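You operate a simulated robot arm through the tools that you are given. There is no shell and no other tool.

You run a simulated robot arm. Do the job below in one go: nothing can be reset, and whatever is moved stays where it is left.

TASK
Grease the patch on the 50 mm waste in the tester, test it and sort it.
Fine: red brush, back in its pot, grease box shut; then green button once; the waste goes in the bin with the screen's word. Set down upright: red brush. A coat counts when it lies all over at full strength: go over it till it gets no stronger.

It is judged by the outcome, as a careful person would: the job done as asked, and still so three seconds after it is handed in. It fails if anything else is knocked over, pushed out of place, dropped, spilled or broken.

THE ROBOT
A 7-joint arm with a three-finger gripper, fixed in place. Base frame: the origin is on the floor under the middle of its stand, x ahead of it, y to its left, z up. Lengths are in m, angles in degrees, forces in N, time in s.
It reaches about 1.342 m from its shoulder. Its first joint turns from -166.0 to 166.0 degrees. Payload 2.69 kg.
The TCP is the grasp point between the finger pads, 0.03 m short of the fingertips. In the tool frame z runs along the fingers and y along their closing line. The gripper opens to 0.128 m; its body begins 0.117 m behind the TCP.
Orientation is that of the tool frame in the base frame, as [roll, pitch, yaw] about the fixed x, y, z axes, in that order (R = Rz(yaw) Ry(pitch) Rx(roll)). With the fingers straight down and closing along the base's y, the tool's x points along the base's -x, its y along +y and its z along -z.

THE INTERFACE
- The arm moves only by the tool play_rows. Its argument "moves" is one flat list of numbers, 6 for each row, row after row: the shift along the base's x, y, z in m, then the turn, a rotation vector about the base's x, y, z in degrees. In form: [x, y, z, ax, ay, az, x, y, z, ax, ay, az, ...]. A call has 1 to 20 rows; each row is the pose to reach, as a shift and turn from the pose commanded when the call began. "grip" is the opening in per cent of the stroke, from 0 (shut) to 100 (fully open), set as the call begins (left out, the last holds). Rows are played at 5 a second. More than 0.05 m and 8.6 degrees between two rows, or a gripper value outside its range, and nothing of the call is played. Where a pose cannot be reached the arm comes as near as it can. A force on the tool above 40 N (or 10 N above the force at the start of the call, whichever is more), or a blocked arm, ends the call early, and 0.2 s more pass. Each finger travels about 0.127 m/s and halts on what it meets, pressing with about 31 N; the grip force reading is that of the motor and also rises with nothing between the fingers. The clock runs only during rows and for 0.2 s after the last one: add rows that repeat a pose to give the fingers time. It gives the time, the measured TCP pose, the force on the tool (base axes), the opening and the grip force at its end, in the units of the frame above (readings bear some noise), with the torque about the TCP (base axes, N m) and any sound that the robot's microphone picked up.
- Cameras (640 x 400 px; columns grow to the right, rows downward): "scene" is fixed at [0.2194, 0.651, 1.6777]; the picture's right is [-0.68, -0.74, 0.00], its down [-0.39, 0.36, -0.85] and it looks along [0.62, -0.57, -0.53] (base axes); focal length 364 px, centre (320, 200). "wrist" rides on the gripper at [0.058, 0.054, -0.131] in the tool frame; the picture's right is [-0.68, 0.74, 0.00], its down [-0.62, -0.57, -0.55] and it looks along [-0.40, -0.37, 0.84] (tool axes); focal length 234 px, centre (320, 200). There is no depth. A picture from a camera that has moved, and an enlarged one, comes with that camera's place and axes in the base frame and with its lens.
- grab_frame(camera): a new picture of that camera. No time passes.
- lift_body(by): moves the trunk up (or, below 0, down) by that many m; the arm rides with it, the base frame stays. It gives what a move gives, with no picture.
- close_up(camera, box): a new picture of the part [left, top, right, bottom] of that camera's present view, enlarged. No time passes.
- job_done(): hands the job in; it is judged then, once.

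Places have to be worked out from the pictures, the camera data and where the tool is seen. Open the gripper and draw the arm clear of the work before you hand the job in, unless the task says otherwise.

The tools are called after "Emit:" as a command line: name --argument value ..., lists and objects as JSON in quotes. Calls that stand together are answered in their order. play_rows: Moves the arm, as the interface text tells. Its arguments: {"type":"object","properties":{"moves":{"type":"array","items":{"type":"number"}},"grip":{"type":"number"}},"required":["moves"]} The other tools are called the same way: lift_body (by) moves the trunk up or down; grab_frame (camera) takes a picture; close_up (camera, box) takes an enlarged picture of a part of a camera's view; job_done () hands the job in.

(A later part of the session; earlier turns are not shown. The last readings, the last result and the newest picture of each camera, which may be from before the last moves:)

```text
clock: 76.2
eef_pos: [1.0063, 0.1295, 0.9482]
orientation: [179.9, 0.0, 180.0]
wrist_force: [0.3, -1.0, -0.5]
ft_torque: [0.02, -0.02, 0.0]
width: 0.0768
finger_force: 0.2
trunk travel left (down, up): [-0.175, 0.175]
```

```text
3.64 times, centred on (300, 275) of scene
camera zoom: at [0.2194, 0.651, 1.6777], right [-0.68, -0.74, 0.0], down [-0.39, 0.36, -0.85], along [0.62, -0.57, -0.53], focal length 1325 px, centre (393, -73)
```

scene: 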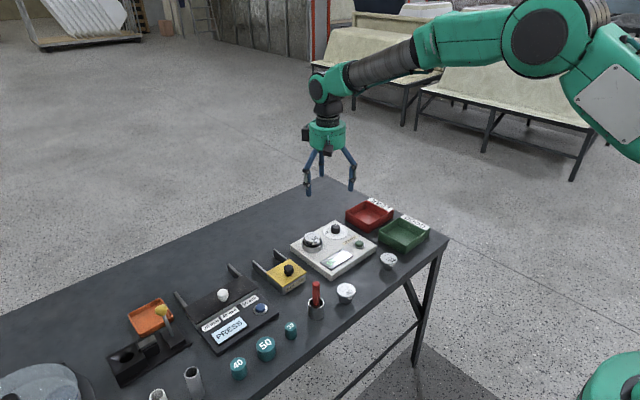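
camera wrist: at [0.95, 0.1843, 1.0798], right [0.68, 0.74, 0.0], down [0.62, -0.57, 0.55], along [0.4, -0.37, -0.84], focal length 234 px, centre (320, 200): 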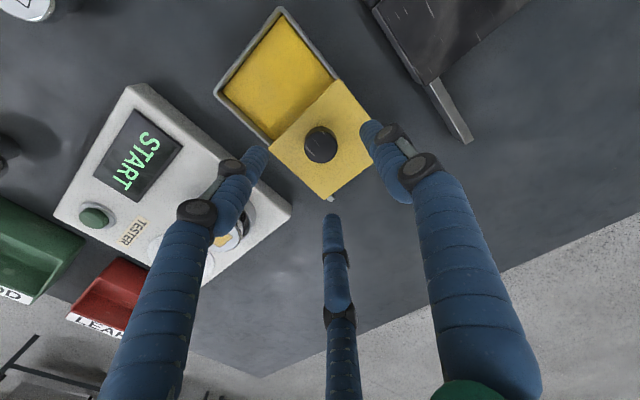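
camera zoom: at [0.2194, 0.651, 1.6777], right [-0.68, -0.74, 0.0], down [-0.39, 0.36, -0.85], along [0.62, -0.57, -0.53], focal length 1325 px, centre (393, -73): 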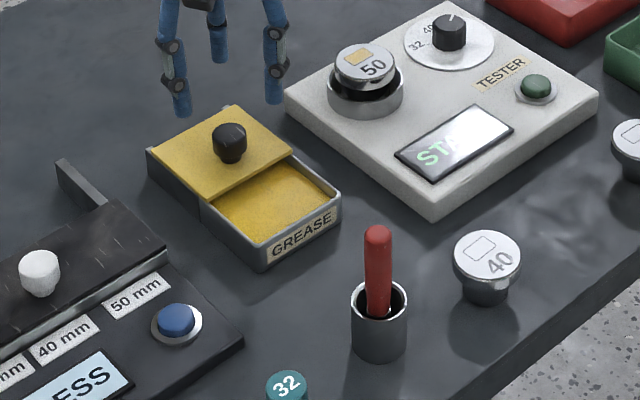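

The brush is upright in its pot and the knob is centred under the TCP. I'll descend around the knob.

Emit:
play_rows --moves '[0, 0, -0.03, 0, 0, 0, 0, 0, -0.055, 0, 0, 0, 0, 0, -0.068, 0, 0, 0, 0, 0, -0.068, 0, 0, 0]' --grip 60

Emit:
play_rows --moves '[0, 0, 0, 0, 0, 0, 0, 0, 0, 0, 0, 0, 0, 0, 0, 0, 0, 0, 0, 0, 0, 0, 0, 0]' --grip 5

Emit:
grab_frame --camera "wrist"

```text
clock: 77.2
eef_pos: [1.0084, 0.1299, 0.8812]
orientation: [-179.9, 0.0, -180.0]
wrist_force: [0.4, 0.4, -0.3]
ft_torque: [0.0, 0.02, -0.01]
width: 0.0766
finger_force: 0.1
trunk travel left (down, up): [-0.175, 0.175]
```

```text
clock: 78.2
eef_pos: [1.0068, 0.1292, 0.8812]
orientation: [179.9, 0.0, 180.0]
wrist_force: [-0.6, 3.5, -1.0]
ft_torque: [0.14, 0.04, -0.21]
width: 0.0308
finger_force: 45.6
trunk travel left (down, up): [-0.175, 0.175]
```

```text
taken
camera wrist: at [0.9508, 0.1847, 1.0123], right [0.68, 0.74, 0.0], down [0.62, -0.57, 0.55], along [0.4, -0.37, -0.84], focal length 234 px, centre (320, 200)
```

wrist: 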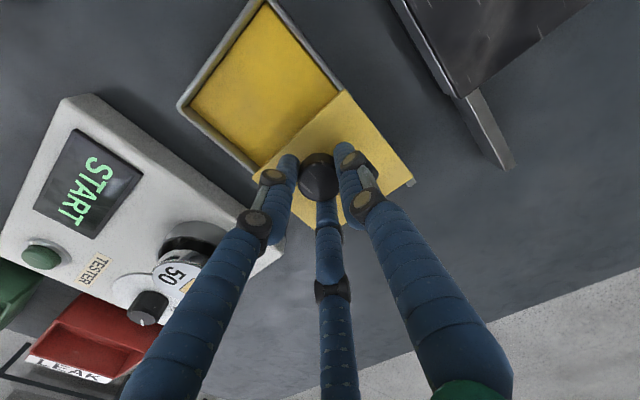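

The knob is gripped with low load. I'll slide the lid back towards −x.

Emit:
play_rows --moves '[-0.01, 0, 0, 0, 0, 0, -0.02, 0, 0, 0, 0, 0, -0.03, 0, 0, 0, 0, 0, -0.04, 0, 0, 0, 0, 0, -0.05, 0, 0, 0, 0, 0, -0.06, 0, 0, 0, 0, 0, -0.068, 0, 0, 0, 0, 0, -0.073, 0, 0, 0, 0, 0, -0.073, 0, 0, 0, 0, 0]' --grip 5

Emit:
close_up --camera "scene" --box '[240, 220, 336, 300]'

Emit:
close_up --camera "wrist" --box '[220, 60, 420, 240]'

```text
clock: 80.2
eef_pos: [0.9349, 0.1292, 0.8798]
orientation: [179.9, 0.0, 180.0]
wrist_force: [0.6, 10.6, 3.7]
ft_torque: [0.48, 0.07, -0.29]
width: 0.0309
finger_force: 45.5
trunk travel left (down, up): [-0.175, 0.175]
```

```text
5.00 times, centred on (288, 260) of scene
camera zoom: at [0.2194, 0.651, 1.6777], right [-0.68, -0.74, 0.0], down [-0.39, 0.36, -0.85], along [0.62, -0.57, -0.53], focal length 1822 px, centre (480, -100)
```

zoom: 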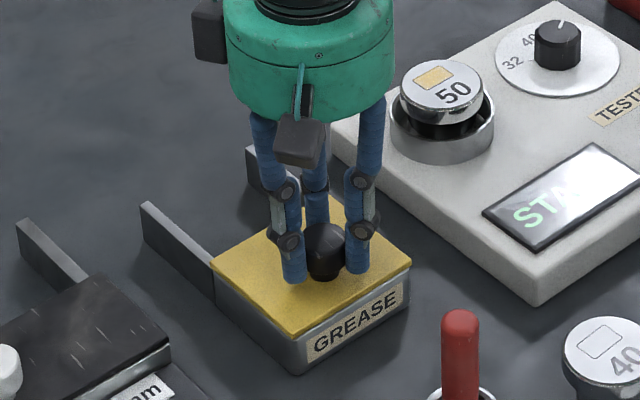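

```text
2.22 times, centred on (320, 150) of wrist
camera zoom: at [0.8777, 0.1847, 1.0123], right [0.68, 0.74, 0.0], down [0.62, -0.57, 0.55], along [0.4, -0.37, -0.84], focal length 520 px, centre (320, 311)
```

zoom: 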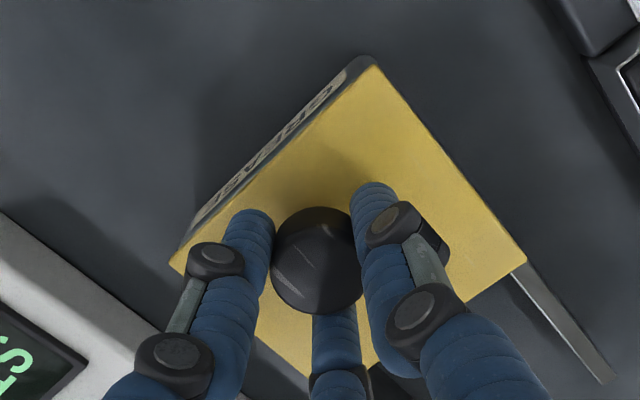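

The lid looks closed or nearly so. I'll press on 3 mm more to find the end stop by force.

Emit:
play_rows --moves '[-0.001, 0.0015, 0, 0, 0, 0, -0.002, 0.0015, 0, 0, 0, 0, -0.002, 0.0015, 0, 0, 0, 0]' --grip 5

Emit:
close_up --camera "scene" --box '[240, 220, 336, 300]'

```text
clock: 81.0
eef_pos: [0.9344, 0.1296, 0.8802]
orientation: [-180.0, 0.1, -179.9]
wrist_force: [17.2, -3.5, -1.4]
ft_torque: [-0.27, -0.81, -0.41]
width: 0.0311
finger_force: 44.7
trunk travel left (down, up): [-0.175, 0.175]
```

```text
5.00 times, centred on (288, 260) of scene
camera zoom: at [0.2194, 0.651, 1.6777], right [-0.68, -0.74, 0.0], down [-0.39, 0.36, -0.85], along [0.62, -0.57, -0.53], focal length 1822 px, centre (480, -100)
```

zoom: 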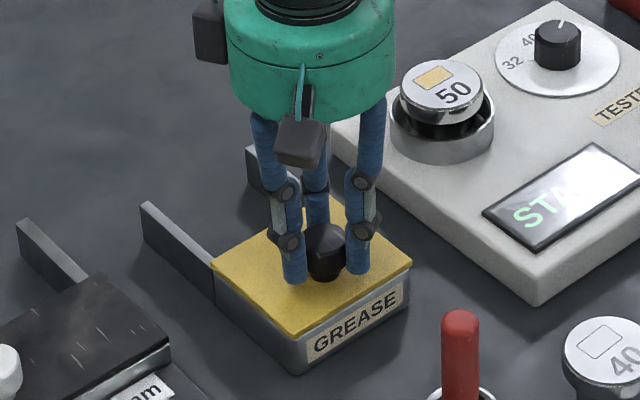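

The end stop shows as 17 N at x 0.934, so the lid is shut. I'll relax the push, open the fingers and lift away.

Emit:
play_rows --moves '[0.0015, -0.0005, 0, 0, 0, 0, 0.0015, -0.0005, 0, 0, 0, 0]' --grip 5

Emit:
play_rows --moves '[0, 0, 0, 0, 0, 0, 0, 0, 0, 0, 0, 0, 0, 0, 0, 0, 0, 0]' --grip 60

Emit:
play_rows --moves '[0, 0, 0.03, 0, 0, 0, 0, 0, 0.07, 0, 0, 0, 0, 0, 0.1, 0, 0, 0, 0, 0, 0.1, 0, 0, 0]' --grip 60

Emit:
close_up --camera "scene" --box '[240, 220, 360, 330]'

Emit:
grab_frame --camera "wrist"

```text
clock: 81.6
eef_pos: [0.9342, 0.1301, 0.8801]
orientation: [-179.9, 0.0, -180.0]
wrist_force: [9.1, -4.4, 4.9]
ft_torque: [-0.03, 0.03, -0.23]
width: 0.0307
finger_force: 44.8
trunk travel left (down, up): [-0.175, 0.175]
```

```text
clock: 82.4
eef_pos: [0.9347, 0.1313, 0.881]
orientation: [-179.9, 0.0, -179.9]
wrist_force: [-0.2, -0.2, -0.4]
ft_torque: [0.01, 0.01, 0.03]
width: 0.0769
finger_force: 0.1
trunk travel left (down, up): [-0.175, 0.175]
```

```text
clock: 83.4
eef_pos: [0.9345, 0.1299, 0.9802]
orientation: [180.0, 0.0, 180.0]
wrist_force: [-0.6, -0.5, -0.2]
ft_torque: [0.0, -0.01, 0.0]
width: 0.0767
finger_force: 0.0
trunk travel left (down, up): [-0.175, 0.175]
```

```text
3.64 times, centred on (300, 275) of scene
camera zoom: at [0.2194, 0.651, 1.6777], right [-0.68, -0.74, 0.0], down [-0.39, 0.36, -0.85], along [0.62, -0.57, -0.53], focal length 1325 px, centre (393, -73)
```

zoom: 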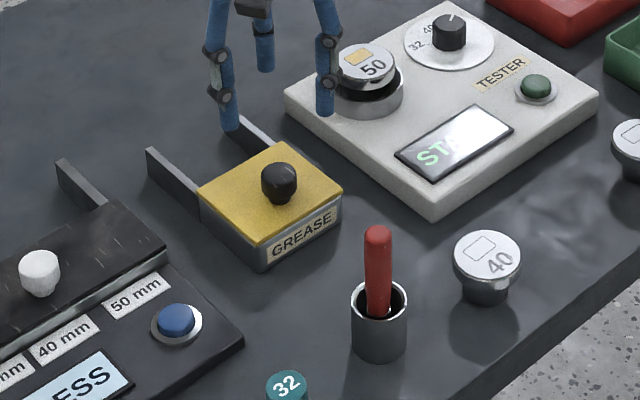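

```text
taken
camera wrist: at [0.8771, 0.185, 1.1118], right [0.68, 0.74, 0.0], down [0.62, -0.57, 0.55], along [0.4, -0.37, -0.84], focal length 234 px, centre (320, 200)
```

wrist: 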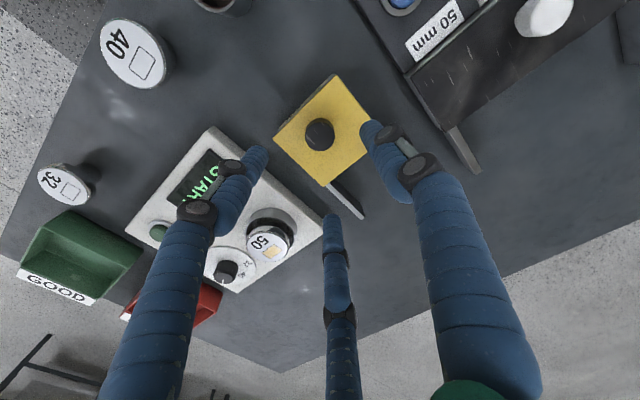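

The box is shut and the brush is standing. From two views the green button is near (0.887, −0.159, 0.836), so I'll move above it with the fingers open and check its place.

Emit:
play_rows --moves '[-0.0068, -0.0414, 0, 0, 0, 0, -0.0136, -0.0829, 0, 0, 0, 0, -0.0204, -0.1243, 0, 0, 0, 0, -0.0271, -0.1657, 0, 0, 0, 0, -0.0339, -0.2071, 0, 0, 0, 0, -0.0407, -0.2486, 0, 0, 0, 0, -0.0475, -0.29, 0, 0, 0, 0, -0.0475, -0.29, 0, 0, 0, 0]' --grip 60

Emit:
grab_frame --camera "wrist"

Emit:
close_up --camera "wrist" --box '[280, 90, 360, 170]'

Emit:
close_up --camera "scene" --box '[320, 220, 400, 280]'

```text
clock: 85.2
eef_pos: [0.8866, -0.1603, 0.9801]
orientation: [180.0, 0.0, 179.9]
wrist_force: [0.3, -1.1, 0.0]
ft_torque: [0.08, 0.01, -0.02]
width: 0.0767
finger_force: 0.0
trunk travel left (down, up): [-0.175, 0.175]
```

```text
taken
camera wrist: at [0.8294, -0.1064, 1.1113], right [0.68, 0.74, 0.0], down [0.62, -0.57, 0.55], along [0.4, -0.37, -0.84], focal length 234 px, centre (320, 200)
```

wrist: 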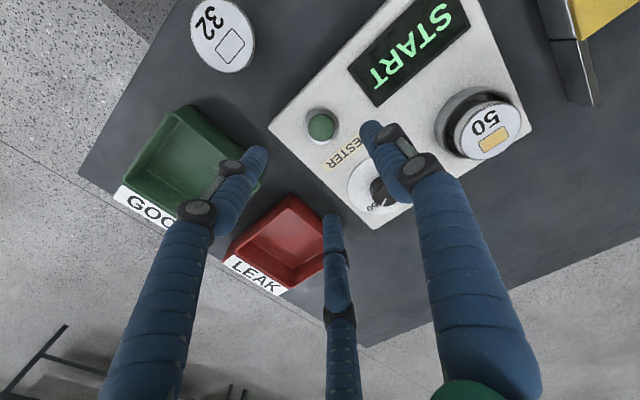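

```text
5.00 times, centred on (320, 130) of wrist
camera zoom: at [0.8294, -0.1064, 1.1113], right [0.68, 0.74, 0.0], down [0.62, -0.57, 0.55], along [0.4, -0.37, -0.84], focal length 1171 px, centre (320, 550)
```

zoom: 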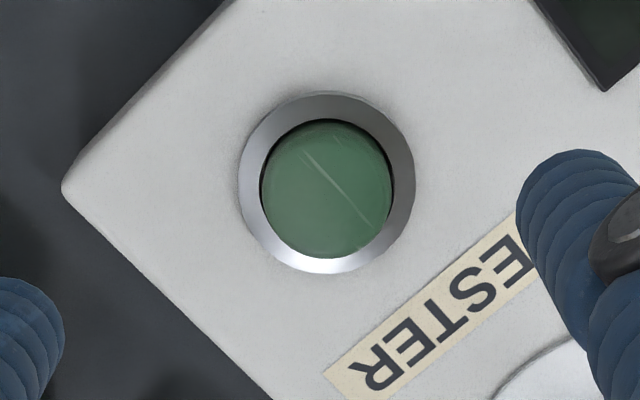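

```text
6.67 times, centred on (360, 250) of scene
camera zoom: at [0.2194, 0.651, 1.6777], right [-0.68, -0.74, 0.0], down [-0.39, 0.36, -0.85], along [0.62, -0.57, -0.53], focal length 2429 px, centre (53, -133)
```

zoom: 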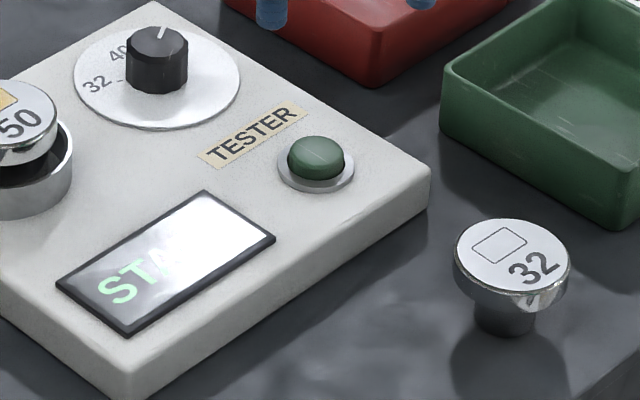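

The button top is at about (0.886, −0.157, 0.842), right under the TCP. I'll close the fingers and come down to about 15 mm above it.

Emit:
play_rows --moves '[-0.001, 0.001, 0, 0, 0, 0, -0.001, 0.001, 0, 0, 0, 0, -0.001, 0.001, -0.03, 0, 0, 0, -0.001, 0.001, -0.06, 0, 0, 0, -0.001, 0.001, -0.09, 0, 0, 0, -0.001, 0.001, -0.09, 0, 0, 0]' --grip 0

Emit:
close_up --camera "scene" --box '[330, 210, 390, 260]'

Emit:
close_up --camera "wrist" --box '[260, 90, 380, 190]'

```text
clock: 86.6
eef_pos: [0.8848, -0.1589, 0.8901]
orientation: [-180.0, -0.1, -179.9]
wrist_force: [0.4, -0.8, -0.9]
ft_torque: [0.01, 0.03, 0.0]
width: 0.002
finger_force: 31.1
trunk travel left (down, up): [-0.175, 0.175]
```

```text
8.00 times, centred on (360, 235) of scene
camera zoom: at [0.2194, 0.651, 1.6777], right [-0.68, -0.74, 0.0], down [-0.39, 0.36, -0.85], along [0.62, -0.57, -0.53], focal length 2914 px, centre (0, -80)
```

zoom: 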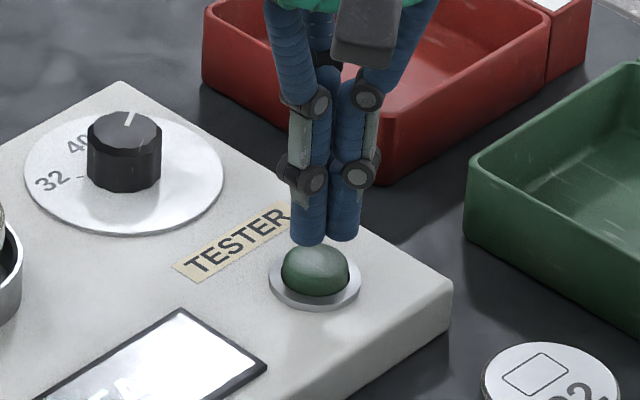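

```text
4.00 times, centred on (320, 140) of wrist
camera zoom: at [0.8283, -0.1039, 1.0214], right [0.68, 0.74, 0.0], down [0.62, -0.57, 0.55], along [0.4, -0.37, -0.84], focal length 937 px, centre (320, 440)
```

zoom: 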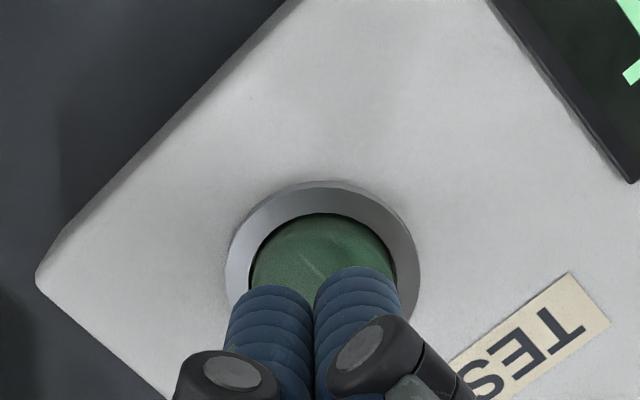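

The closed fingertips sit over the button. I'll descend gradually to find contact.

Emit:
play_rows --moves '[0, 0, -0.005, 0, 0, 0, 0, 0, -0.01, 0, 0, 0, 0, 0, -0.014, 0, 0, 0, 0, 0, -0.016, 0, 0, 0, 0, 0, -0.017, 0, 0, 0]' --grip 0

Emit:
close_up --camera "scene" --box '[320, 220, 390, 275]'

```text
clock: 87.8
eef_pos: [0.8857, -0.159, 0.8738]
orientation: [180.0, 0.1, 179.9]
wrist_force: [0.2, 0.2, 0.5]
ft_torque: [-0.02, 0.05, 0.01]
width: 0.0018
finger_force: 31.3
trunk travel left (down, up): [-0.175, 0.175]
```

```text
7.27 times, centred on (355, 248) of scene
camera zoom: at [0.2194, 0.651, 1.6777], right [-0.68, -0.74, 0.0], down [-0.39, 0.36, -0.85], along [0.62, -0.57, -0.53], focal length 2649 px, centre (66, -146)
```

zoom: 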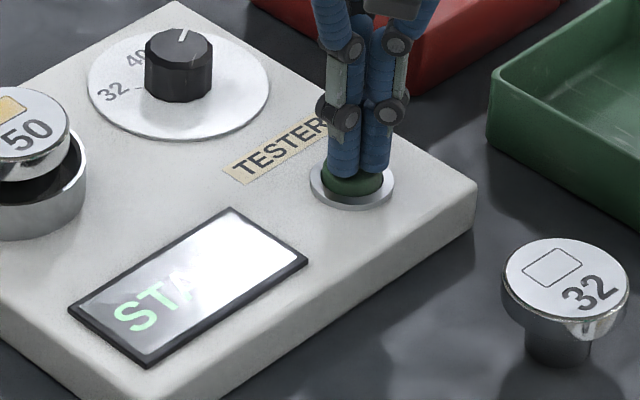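

About at the button surface. I'll press slowly down in 1 mm rows up to 4 mm.

Emit:
play_rows --moves '[0, 0, -0.001, 0, 0, 0, 0, 0, -0.002, 0, 0, 0, 0, 0, -0.003, 0, 0, 0, 0, 0, -0.004, 0, 0, 0, 0, 0, -0.004, 0, 0, 0]' --grip 0

Emit:
close_up --camera "scene" --box '[320, 220, 390, 275]'

Emit:
grab_frame --camera "wrist"

```text
clock: 89.0
eef_pos: [0.8855, -0.1583, 0.8693]
orientation: [179.9, 0.0, -180.0]
wrist_force: [0.2, 1.3, 1.4]
ft_torque: [0.01, 0.0, 0.04]
width: 0.002
finger_force: 31.0
trunk travel left (down, up): [-0.175, 0.175]
```

```text
7.27 times, centred on (355, 248) of scene
camera zoom: at [0.2194, 0.651, 1.6777], right [-0.68, -0.74, 0.0], down [-0.39, 0.36, -0.85], along [0.62, -0.57, -0.53], focal length 2649 px, centre (66, -146)
```

zoom: 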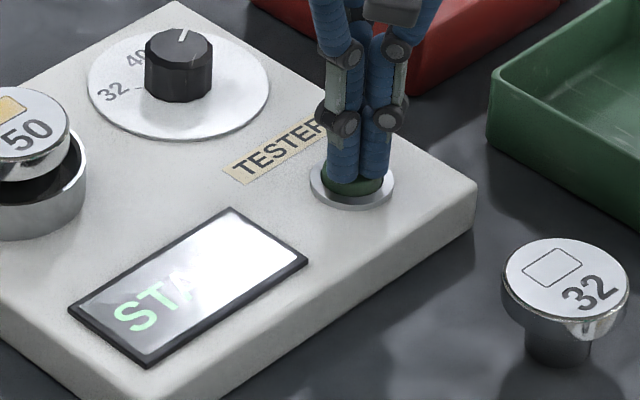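

```text
taken
camera wrist: at [0.8285, -0.1039, 1.0012], right [0.68, 0.74, 0.0], down [0.62, -0.57, 0.55], along [0.4, -0.37, -0.84], focal length 234 px, centre (320, 200)
```

wrist: 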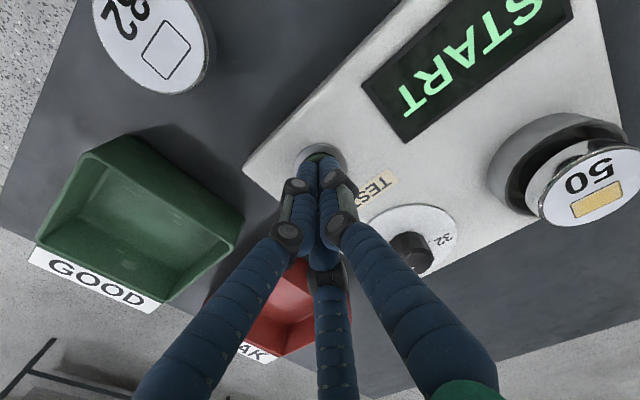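

Light force is starting, so I'm likely touching the button. I'll keep pressing down slowly, still as one continuous press.

Emit:
play_rows --moves '[0, 0, -0.001, 0, 0, 0, 0, 0, -0.002, 0, 0, 0, 0, 0, -0.003, 0, 0, 0, 0, 0, -0.003, 0, 0, 0]' --grip 0

Emit:
grab_frame --camera "wrist"

```text
clock: 90.0
eef_pos: [0.8852, -0.159, 0.8669]
orientation: [180.0, 0.0, 179.9]
wrist_force: [-1.4, -0.3, 3.4]
ft_torque: [0.01, -0.01, 0.0]
width: 0.006
finger_force: 31.0
trunk travel left (down, up): [-0.175, 0.175]
heard: click
```

```text
taken
camera wrist: at [0.8286, -0.104, 0.9986], right [0.68, 0.74, 0.0], down [0.62, -0.57, 0.55], along [0.4, -0.37, -0.84], focal length 234 px, centre (320, 200)
```

wrist: 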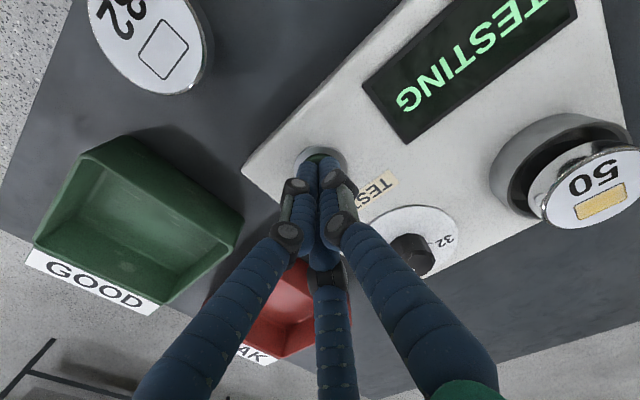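

A click sounded and the screen now reads TESTING. I'll lift straight off the button and wait, keeping clear.

Emit:
play_rows --moves '[0, 0, 0.02, 0, 0, 0, 0, 0, 0.06, 0, 0, 0, 0, 0, 0.1, 0, 0, 0, 0, 0, 0.12, 0, 0, 0, 0, 0, 0.12, 0, 0, 0, 0, 0, 0.12, 0, 0, 0, 0, 0, 0.12, 0, 0, 0, 0, 0, 0.12, 0, 0, 0, 0, 0, 0.12, 0, 0, 0, 0, 0, 0.12, 0, 0, 0]' --grip 0

Emit:
grab_frame --camera "wrist"

Emit:
close_up --camera "scene" --box '[300, 215, 390, 285]'

```text
clock: 92.2
eef_pos: [0.8863, -0.1591, 0.9862]
orientation: [180.0, -0.1, -180.0]
wrist_force: [0.1, 0.6, 1.0]
ft_torque: [0.0, 0.0, 0.0]
width: 0.0019
finger_force: 31.4
trunk travel left (down, up): [-0.175, 0.175]
```

```text
taken
camera wrist: at [0.8286, -0.1037, 1.1183], right [0.68, 0.74, 0.0], down [0.62, -0.57, 0.55], along [0.4, -0.37, -0.84], focal length 234 px, centre (320, 200)
```

wrist: 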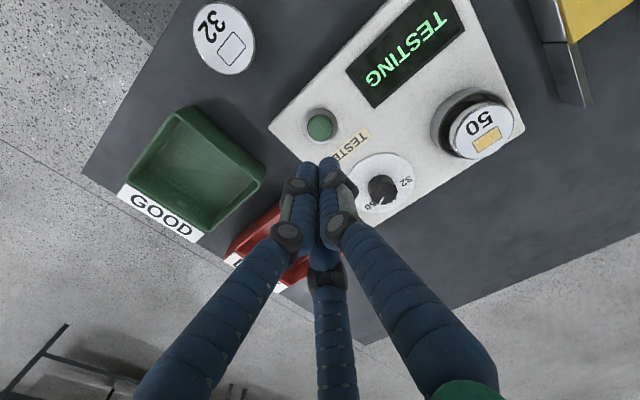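

```text
5.71 times, centred on (345, 250) of scene
camera zoom: at [0.2194, 0.651, 1.6777], right [-0.68, -0.74, 0.0], down [-0.39, 0.36, -0.85], along [0.62, -0.57, -0.53], focal length 2082 px, centre (177, -86)
```

zoom: 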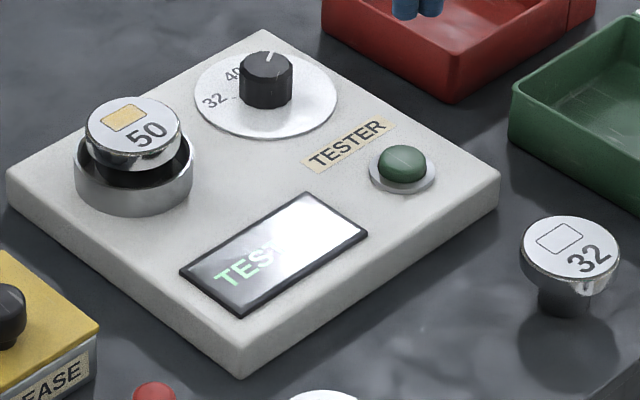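

Still TESTING. I'll wait a few seconds in place, opening the fingers for the next grasp.

Emit:
play_rows --moves '[0, 0, 0, 0, 0, 0, 0, 0, 0, 0, 0, 0, 0, 0, 0, 0, 0, 0, 0, 0, 0, 0, 0, 0, 0, 0, 0, 0, 0, 0, 0, 0, 0, 0, 0, 0, 0, 0, 0, 0, 0, 0, 0, 0, 0, 0, 0, 0, 0, 0, 0, 0, 0, 0, 0, 0, 0, 0, 0, 0, 0, 0, 0, 0, 0, 0, 0, 0, 0, 0, 0, 0, 0, 0, 0, 0, 0, 0, 0, 0, 0, 0, 0, 0, 0, 0, 0, 0, 0, 0]' --grip 80

Emit:
grab_frame --camera "wrist"

```text
clock: 95.4
eef_pos: [0.8872, -0.1586, 0.9864]
orientation: [180.0, 0.0, 179.9]
wrist_force: [-0.1, 0.1, -0.4]
ft_torque: [-0.01, 0.03, 0.01]
width: 0.1024
finger_force: 0.0
trunk travel left (down, up): [-0.175, 0.175]
```

```text
taken
camera wrist: at [0.8286, -0.1037, 1.1183], right [0.68, 0.74, 0.0], down [0.62, -0.57, 0.55], along [0.4, -0.37, -0.84], focal length 234 px, centre (320, 200)
```

wrist: 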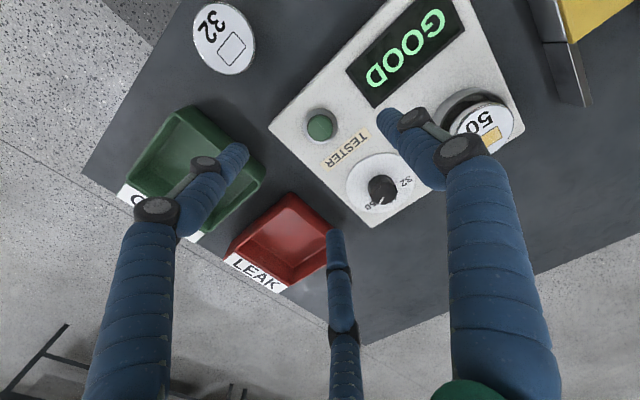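

The screen says GOOD, so the waste goes in the green bin. I'll move over the waste at about (0.997, −0.027) with the fingers open and check centring.

Emit:
play_rows --moves '[0.0222, 0.0262, 0, 0, 0, 0, 0.0444, 0.0524, 0, 0, 0, 0, 0.0666, 0.0786, 0, 0, 0, 0, 0.0888, 0.1048, 0, 0, 0, 0, 0.111, 0.131, 0, 0, 0, 0, 0.111, 0.131, 0, 0, 0, 0]' --grip 80

Emit:
grab_frame --camera "wrist"

Emit:
close_up --camera "wrist" --box '[270, 90, 370, 190]'

Emit:
close_up --camera "scene" --box '[280, 200, 350, 260]'

```text
clock: 96.8
eef_pos: [0.9971, -0.026, 0.9854]
orientation: [-179.9, 0.0, -179.9]
wrist_force: [0.5, 0.7, -0.1]
ft_torque: [-0.07, -0.01, -0.03]
width: 0.1025
finger_force: 0.0
trunk travel left (down, up): [-0.175, 0.175]
```

```text
taken
camera wrist: at [0.9399, 0.0281, 1.1175], right [0.68, 0.74, 0.0], down [0.62, -0.57, 0.55], along [0.4, -0.37, -0.84], focal length 234 px, centre (320, 200)
```

wrist: 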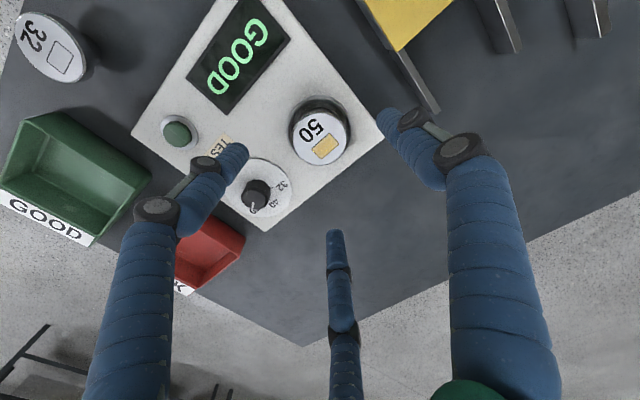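

```text
4.00 times, centred on (320, 140) of wrist
camera zoom: at [0.9399, 0.0281, 1.1175], right [0.68, 0.74, 0.0], down [0.62, -0.57, 0.55], along [0.4, -0.37, -0.84], focal length 937 px, centre (320, 440)
```

zoom: 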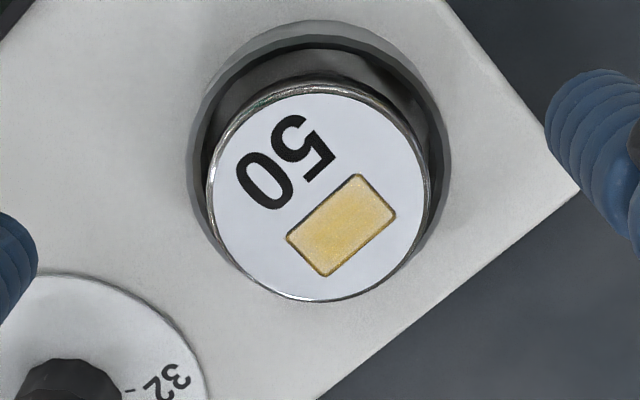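

```text
6.67 times, centred on (315, 230) of scene
camera zoom: at [0.2194, 0.651, 1.6777], right [-0.68, -0.74, 0.0], down [-0.39, 0.36, -0.85], along [0.62, -0.57, -0.53], focal length 2429 px, centre (353, 0)
```

zoom: 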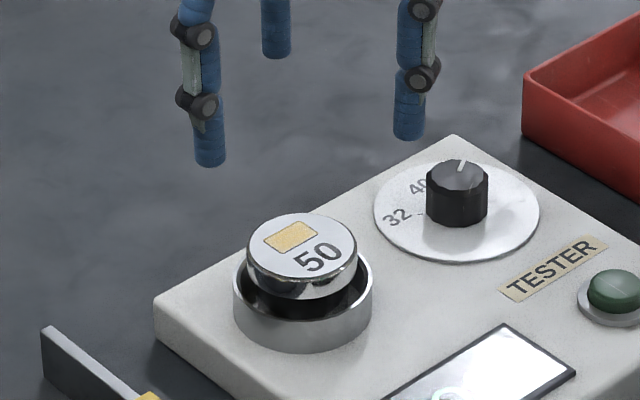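

The disc centre is at about (0.9985, −0.027) and the coat looks even. I'll shift 1.5 mm and descend to just above grasp height for a check.

Emit:
play_rows --moves '[0.0015, 0, 0, 0, 0, 0, 0.0015, 0, -0.03, 0, 0, 0, 0.0015, 0, -0.06, 0, 0, 0, 0.0015, 0, -0.085, 0, 0, 0, 0.0015, 0, -0.085, 0, 0, 0]' --grip 80

Emit:
close_up --camera "scene" --box '[280, 200, 350, 260]'

Emit:
close_up --camera "wrist" --box '[220, 90, 420, 250]'

```text
clock: 98.0
eef_pos: [0.9986, -0.0282, 0.9018]
orientation: [179.9, 0.0, 180.0]
wrist_force: [0.5, 0.7, -0.7]
ft_torque: [0.03, 0.04, -0.01]
width: 0.1024
finger_force: 0.1
trunk travel left (down, up): [-0.175, 0.175]
```

```text
6.67 times, centred on (315, 230) of scene
camera zoom: at [0.2194, 0.651, 1.6777], right [-0.68, -0.74, 0.0], down [-0.39, 0.36, -0.85], along [0.62, -0.57, -0.53], focal length 2429 px, centre (353, 0)
```

zoom: 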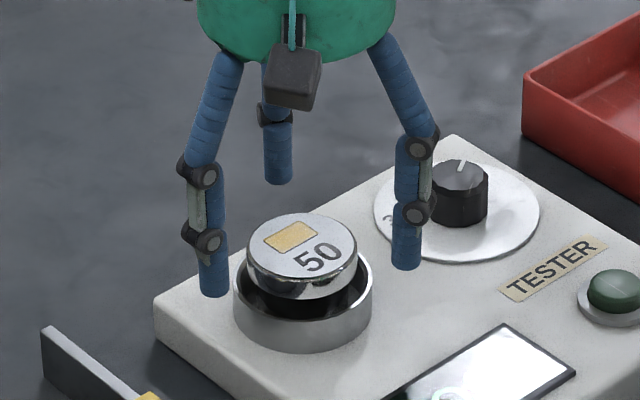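

```text
2.50 times, centred on (320, 170) of wrist
camera zoom: at [0.9416, 0.027, 1.0324], right [0.68, 0.74, 0.0], down [0.62, -0.57, 0.55], along [0.4, -0.37, -0.84], focal length 585 px, centre (320, 275)
```

zoom: 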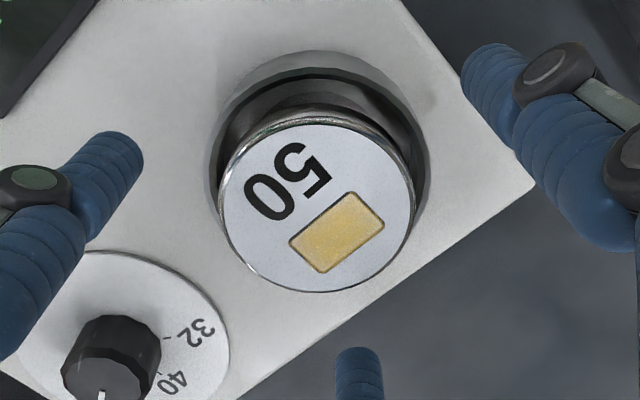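

The fingers straddle the disc evenly. I'll lower 9.5 mm so the tips sit about level with the disc's lower edge (above the ring), then close.

Emit:
play_rows --moves '[0, 0, -0.004, 0, 0, 0, 0, 0, -0.008, 0, 0, 0, 0, 0, -0.0095, 0, 0, 0, 0, 0, -0.0095, 0, 0, 0]' --grip 80

Emit:
play_rows --moves '[0, 0, 0, 0, 0, 0, 0, 0, 0, 0, 0, 0, 0, 0, 0, 0, 0, 0, 0, 0, 0, 0, 0, 0]' --grip 30

Emit:
close_up --camera "scene" --box '[280, 200, 350, 260]'

Emit:
close_up --camera "wrist" --box '[220, 90, 420, 250]'

```text
clock: 99.0
eef_pos: [0.9983, -0.0264, 0.8918]
orientation: [-179.9, 0.0, -180.0]
wrist_force: [-0.7, -0.2, -1.0]
ft_torque: [-0.01, -0.03, 0.0]
width: 0.1024
finger_force: 0.0
trunk travel left (down, up): [-0.175, 0.175]
```

```text
clock: 100.0
eef_pos: [1.0001, -0.0271, 0.893]
orientation: [180.0, 0.1, 180.0]
wrist_force: [0.9, 0.4, 1.7]
ft_torque: [0.04, -0.17, 0.02]
width: 0.0586
finger_force: 31.3
trunk travel left (down, up): [-0.175, 0.175]
```

```text
6.67 times, centred on (315, 230) of scene
camera zoom: at [0.2194, 0.651, 1.6777], right [-0.68, -0.74, 0.0], down [-0.39, 0.36, -0.85], along [0.62, -0.57, -0.53], focal length 2429 px, centre (353, 0)
```

zoom: 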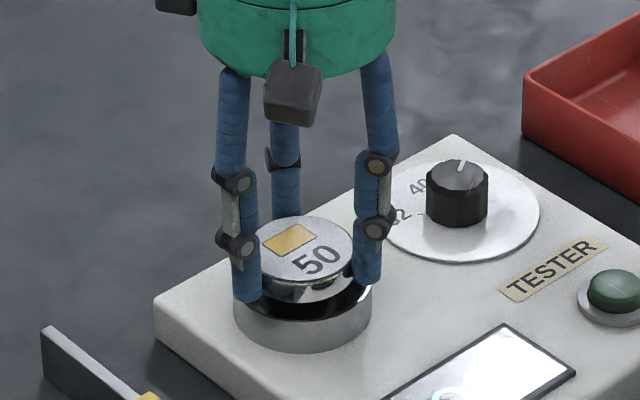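

```text
2.50 times, centred on (320, 170) of wrist
camera zoom: at [0.9412, 0.0273, 1.0237], right [0.68, 0.74, 0.0], down [0.62, -0.57, 0.55], along [0.4, -0.37, -0.84], focal length 585 px, centre (320, 275)
```

zoom: 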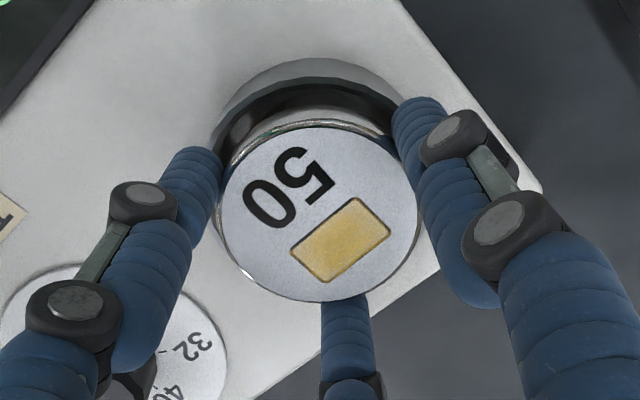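

The disc is gripped (58.6 mm, 31 N) with the fingers clear of the ring. I'll lift slowly straight up.

Emit:
play_rows --moves '[0, 0, 0.01, 0, 0, 0, 0, 0, 0.022, 0, 0, 0, 0, 0, 0.04, 0, 0, 0, 0, 0, 0.065, 0, 0, 0, 0, 0, 0.09, 0, 0, 0, 0, 0, 0.11, 0, 0, 0, 0, 0, 0.11, 0, 0, 0]' --grip 30

Emit:
close_up --camera "scene" --box '[270, 190, 370, 270]'

Emit:
close_up --camera "scene" --box '[365, 205, 445, 265]'

Emit:
grab_frame --camera "wrist"

```text
clock: 101.6
eef_pos: [0.9982, -0.0266, 1.0012]
orientation: [-180.0, 0.0, 179.9]
wrist_force: [-0.6, 0.1, -2.2]
ft_torque: [-0.03, 0.02, 0.0]
width: 0.0584
finger_force: 31.3
trunk travel left (down, up): [-0.175, 0.175]
```

```text
5.00 times, centred on (320, 230) of scene
camera zoom: at [0.2194, 0.651, 1.6777], right [-0.68, -0.74, 0.0], down [-0.39, 0.36, -0.85], along [0.62, -0.57, -0.53], focal length 1822 px, centre (320, 50)
```

zoom: 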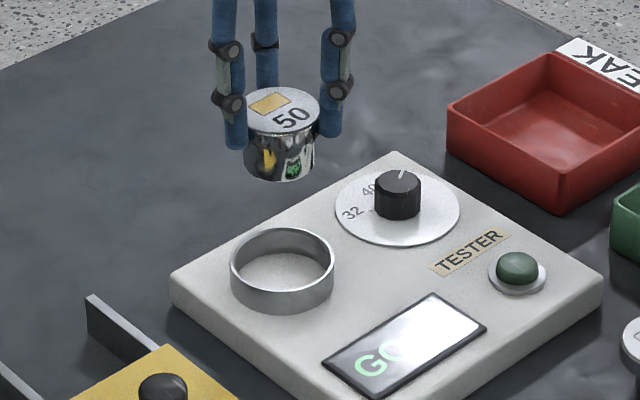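

```text
6.67 times, centred on (405, 235) of scene
camera zoom: at [0.2194, 0.651, 1.6777], right [-0.68, -0.74, 0.0], down [-0.39, 0.36, -0.85], along [0.62, -0.57, -0.53], focal length 2429 px, centre (-247, -33)
```

zoom: 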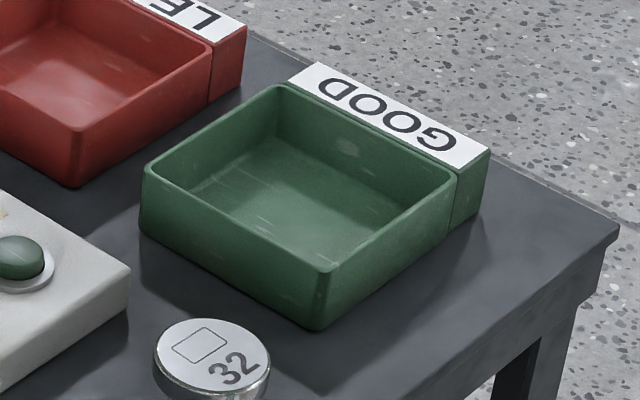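

```text
taken
camera wrist: at [0.941, 0.0275, 1.1331], right [0.68, 0.74, 0.0], down [0.62, -0.57, 0.55], along [0.4, -0.37, -0.84], focal length 234 px, centre (320, 200)
```

wrist: 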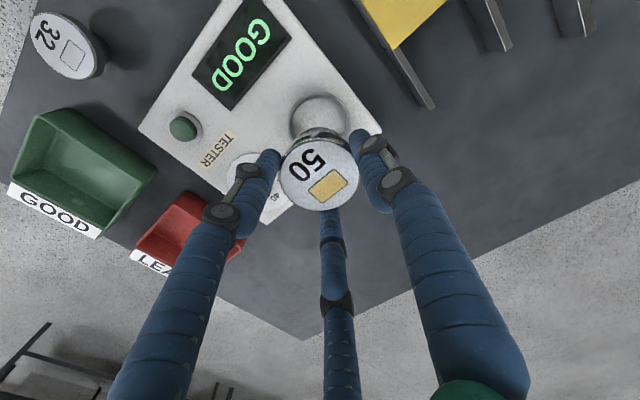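

The waste is lifted clean out of its seat. The green bin spans about x 0.766–0.887, y −0.394 to −0.270 with rim z≈0.845, so I'll carry the waste over its centre (0.826, −0.332).

Emit:
play_rows --moves '[-0.0192, -0.0339, 0, 0, 0, 0, -0.0383, -0.0678, 0, 0, 0, 0, -0.0575, -0.1017, 0, 0, 0, 0, -0.0767, -0.1356, 0, 0, 0, 0, -0.0958, -0.1694, 0, 0, 0, 0, -0.115, -0.2033, 0, 0, 0, 0, -0.1342, -0.2372, 0, 0, 0, 0, -0.1533, -0.2711, 0, 0, 0, 0, -0.1725, -0.305, 0, 0, 0, 0, -0.1725, -0.305, 0, 0, 0, 0]' --grip 30

Emit:
grab_frame --camera "wrist"

Emit:
close_up --camera "scene" --box '[350, 180, 450, 270]'

```text
clock: 103.8
eef_pos: [0.8246, -0.3343, 1.0019]
orientation: [-180.0, 0.0, -179.9]
wrist_force: [-0.3, -0.3, -2.1]
ft_torque: [0.08, -0.01, 0.0]
width: 0.0584
finger_force: 30.2
trunk travel left (down, up): [-0.175, 0.175]
```

```text
taken
camera wrist: at [0.7672, -0.279, 1.1337], right [0.68, 0.74, 0.0], down [0.62, -0.57, 0.55], along [0.4, -0.37, -0.84], focal length 234 px, centre (320, 200)
```

wrist: 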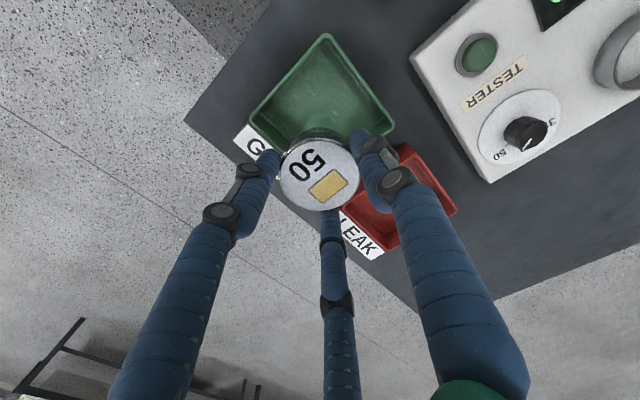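

```text
4.44 times, centred on (400, 225) of scene
camera zoom: at [0.2194, 0.651, 1.6777], right [-0.68, -0.74, 0.0], down [-0.39, 0.36, -0.85], along [0.62, -0.57, -0.53], focal length 1619 px, centre (-36, 89)
```

zoom: 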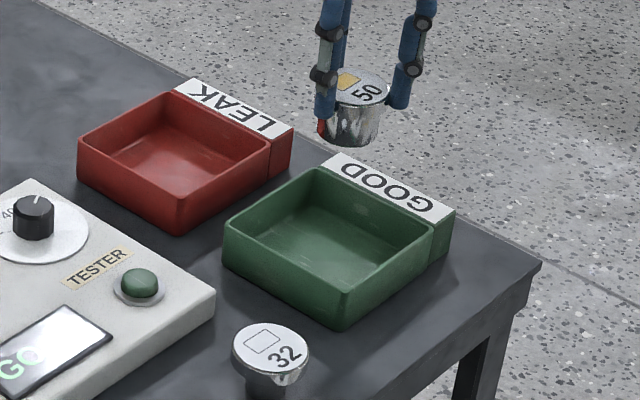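

Both views confirm the waste is over the green bin's centre, at about (0.8245, −0.330). I'll lower it to just above the floor first.

Emit:
play_rows --moves '[-0.001, 0, -0.03, 0, 0, 0, -0.001, 0, -0.06, 0, 0, 0, -0.001, 0, -0.09, 0, 0, 0, -0.001, 0, -0.115, 0, 0, 0, -0.001, 0, -0.128, 0, 0, 0, -0.001, 0, -0.128, 0, 0, 0]' --grip 30

Emit:
close_up --camera "scene" --box '[360, 190, 450, 265]'

Emit:
grab_frame --camera "wrist"

```text
clock: 105.2
eef_pos: [0.8248, -0.3322, 0.8748]
orientation: [-179.9, 0.0, 180.0]
wrist_force: [0.2, -0.3, -2.7]
ft_torque: [0.0, 0.02, 0.01]
width: 0.0585
finger_force: 30.9
trunk travel left (down, up): [-0.175, 0.175]
```

```text
5.33 times, centred on (405, 228) of scene
camera zoom: at [0.2194, 0.651, 1.6777], right [-0.68, -0.74, 0.0], down [-0.39, 0.36, -0.85], along [0.62, -0.57, -0.53], focal length 1943 px, centre (-133, 53)
```

zoom: 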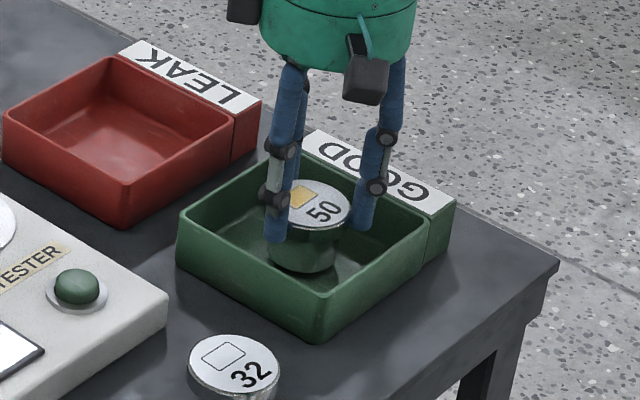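

```text
taken
camera wrist: at [0.7678, -0.2778, 1.0059], right [0.68, 0.74, 0.0], down [0.62, -0.57, 0.55], along [0.4, -0.37, -0.84], focal length 234 px, centre (320, 200)
```

wrist: 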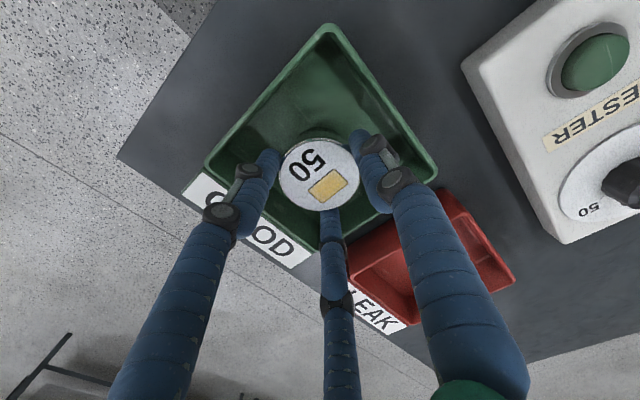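

The waste is inside the bin walls with the fingers clear of them. I'll creep down until it touches the floor.

Emit:
play_rows --moves '[0, 0, -0.003, 0, 0, 0, 0, 0, -0.006, 0, 0, 0, 0, 0, -0.009, 0, 0, 0, 0, 0, -0.01, 0, 0, 0, 0, 0, -0.01, 0, 0, 0]' --grip 30

Emit:
close_up --camera "scene" --box '[360, 190, 450, 265]'

```text
clock: 106.4
eef_pos: [0.8258, -0.3323, 0.8665]
orientation: [-179.9, 0.2, 180.0]
wrist_force: [-1.9, 2.0, 20.4]
ft_torque: [0.1, 0.15, -0.1]
width: 0.0588
finger_force: 31.1
trunk travel left (down, up): [-0.175, 0.175]
```

```text
5.33 times, centred on (405, 228) of scene
camera zoom: at [0.2194, 0.651, 1.6777], right [-0.68, -0.74, 0.0], down [-0.39, 0.36, -0.85], along [0.62, -0.57, -0.53], focal length 1943 px, centre (-133, 53)
```

zoom: 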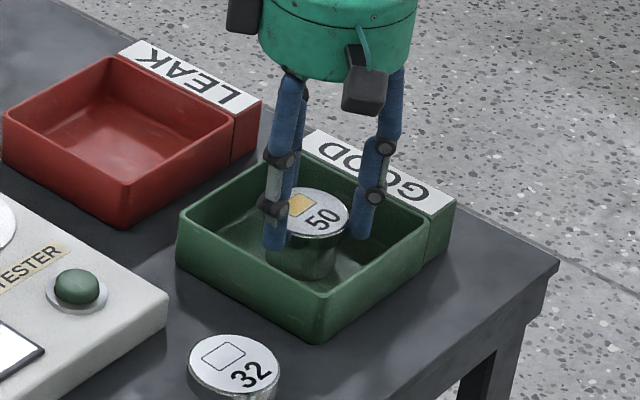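

It is down on the floor (20 N). I'll ease up 2.5 mm to unload, then open the fingers just enough to free the disc without touching the bin walls.

Emit:
play_rows --moves '[0, 0, 0.0025, 0, 0, 0, 0, 0, 0.0025, 0, 0, 0]' --grip 30

Emit:
play_rows --moves '[0, 0, 0, 0, 0, 0, 0, 0, 0, 0, 0, 0, 0, 0, 0, 0, 0, 0]' --grip 54

Emit:
grab_frame --camera "wrist"

Emit:
close_up --camera "scene" --box '[360, 190, 450, 265]'

```text
clock: 107.0
eef_pos: [0.8246, -0.3321, 0.8666]
orientation: [179.9, 0.0, -180.0]
wrist_force: [3.1, -1.0, 8.3]
ft_torque: [-0.17, -0.44, -0.01]
width: 0.0584
finger_force: 31.6
trunk travel left (down, up): [-0.175, 0.175]
```

```text
clock: 107.8
eef_pos: [0.824, -0.3338, 0.8659]
orientation: [179.9, 0.1, 180.0]
wrist_force: [-0.6, -0.5, -0.3]
ft_torque: [0.03, -0.01, 0.0]
width: 0.0694
finger_force: 0.1
trunk travel left (down, up): [-0.175, 0.175]
```

```text
taken
camera wrist: at [0.7673, -0.2777, 0.998], right [0.68, 0.74, 0.0], down [0.62, -0.57, 0.55], along [0.4, -0.37, -0.84], focal length 234 px, centre (320, 200)
```

wrist: 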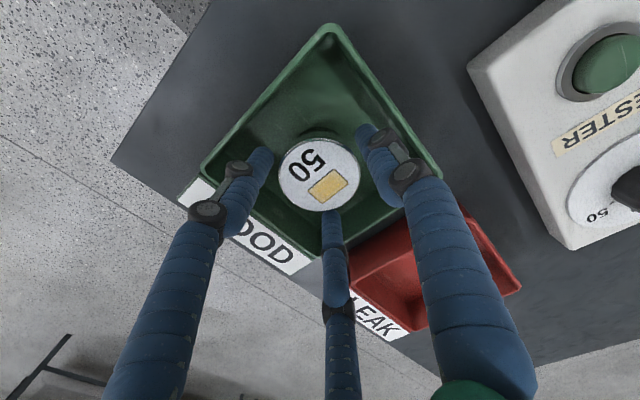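

```text
5.33 times, centred on (405, 228) of scene
camera zoom: at [0.2194, 0.651, 1.6777], right [-0.68, -0.74, 0.0], down [-0.39, 0.36, -0.85], along [0.62, -0.57, -0.53], focal length 1943 px, centre (-133, 53)
```

zoom: 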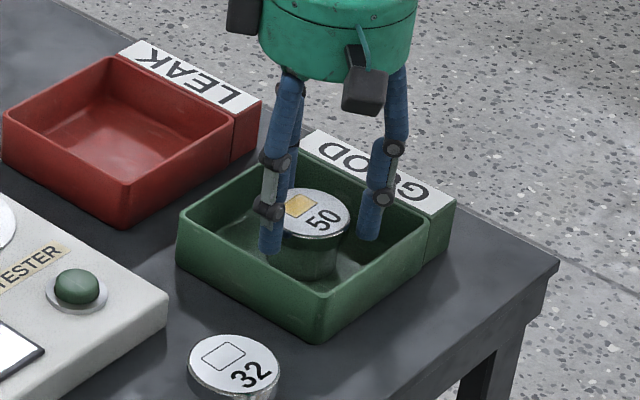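

The disc is free and standing upright in the green bin. I'll lift straight up and then draw the arm back and clear.

Emit:
play_rows --moves '[0, 0, 0.02, 0, 0, 0, 0, 0, 0.05, 0, 0, 0, 0, 0, 0.09, 0, 0, 0, 0, 0, 0.13, 0, 0, 0, 0, 0, 0.17, 0, 0, 0, -0.03, 0, 0.2, 0, 0, 0, -0.07, 0, 0.22, 0, 0, 0, -0.11, 0, 0.24, 0, 0, 0, -0.15, 0.01, 0.26, 0, 0, 0, -0.19, 0.02, 0.28, 0, 0, 0, -0.22, 0.03, 0.3, 0, 0, 0, -0.22, 0.03, 0.3, 0, 0, 0]' --grip 54

Emit:
grab_frame --camera "scene"

Emit:
close_up --camera "scene" --box '[230, 190, 440, 330]'

Emit:
grab_frame --camera "wrist"

```text
clock: 110.4
eef_pos: [0.6044, -0.3026, 1.1669]
orientation: [180.0, 0.0, 180.0]
wrist_force: [-0.8, 0.6, -0.4]
ft_torque: [-0.04, -0.05, 0.01]
width: 0.0693
finger_force: 0.0
trunk travel left (down, up): [-0.175, 0.175]
```

```text
taken
```

scene: 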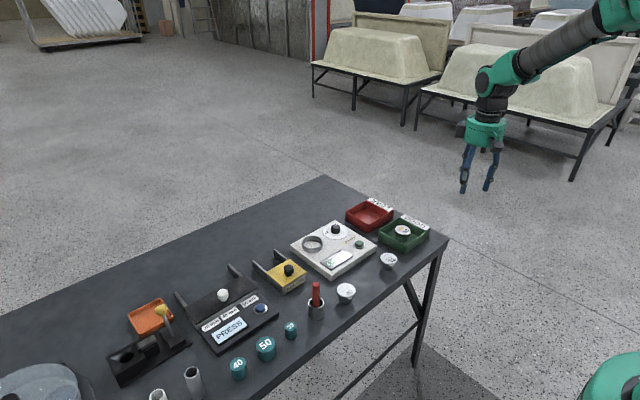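

```text
2.86 times, centred on (335, 260) of scene
camera zoom: at [0.2194, 0.651, 1.6777], right [-0.68, -0.74, 0.0], down [-0.39, 0.36, -0.85], along [0.62, -0.57, -0.53], focal length 1041 px, centre (277, 29)
```

zoom: 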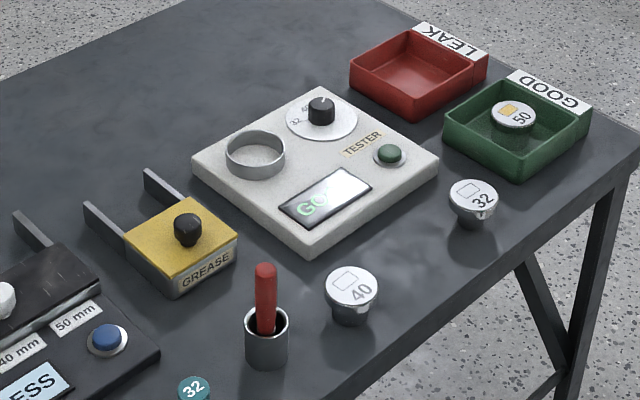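

```text
taken
camera wrist: at [0.547, -0.2478, 1.2979], right [0.68, 0.74, 0.0], down [0.62, -0.57, 0.55], along [0.4, -0.37, -0.84], focal length 234 px, centre (320, 200)
```

wrist: 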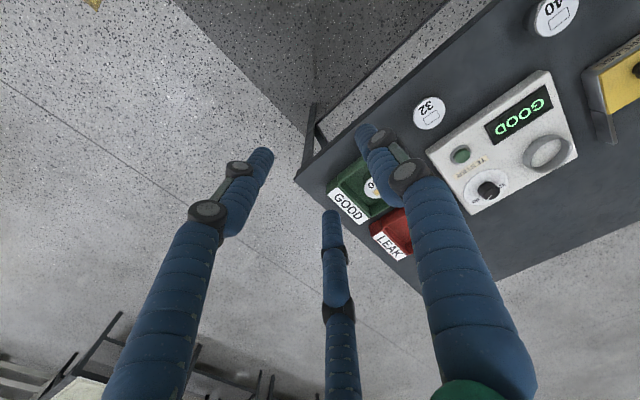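

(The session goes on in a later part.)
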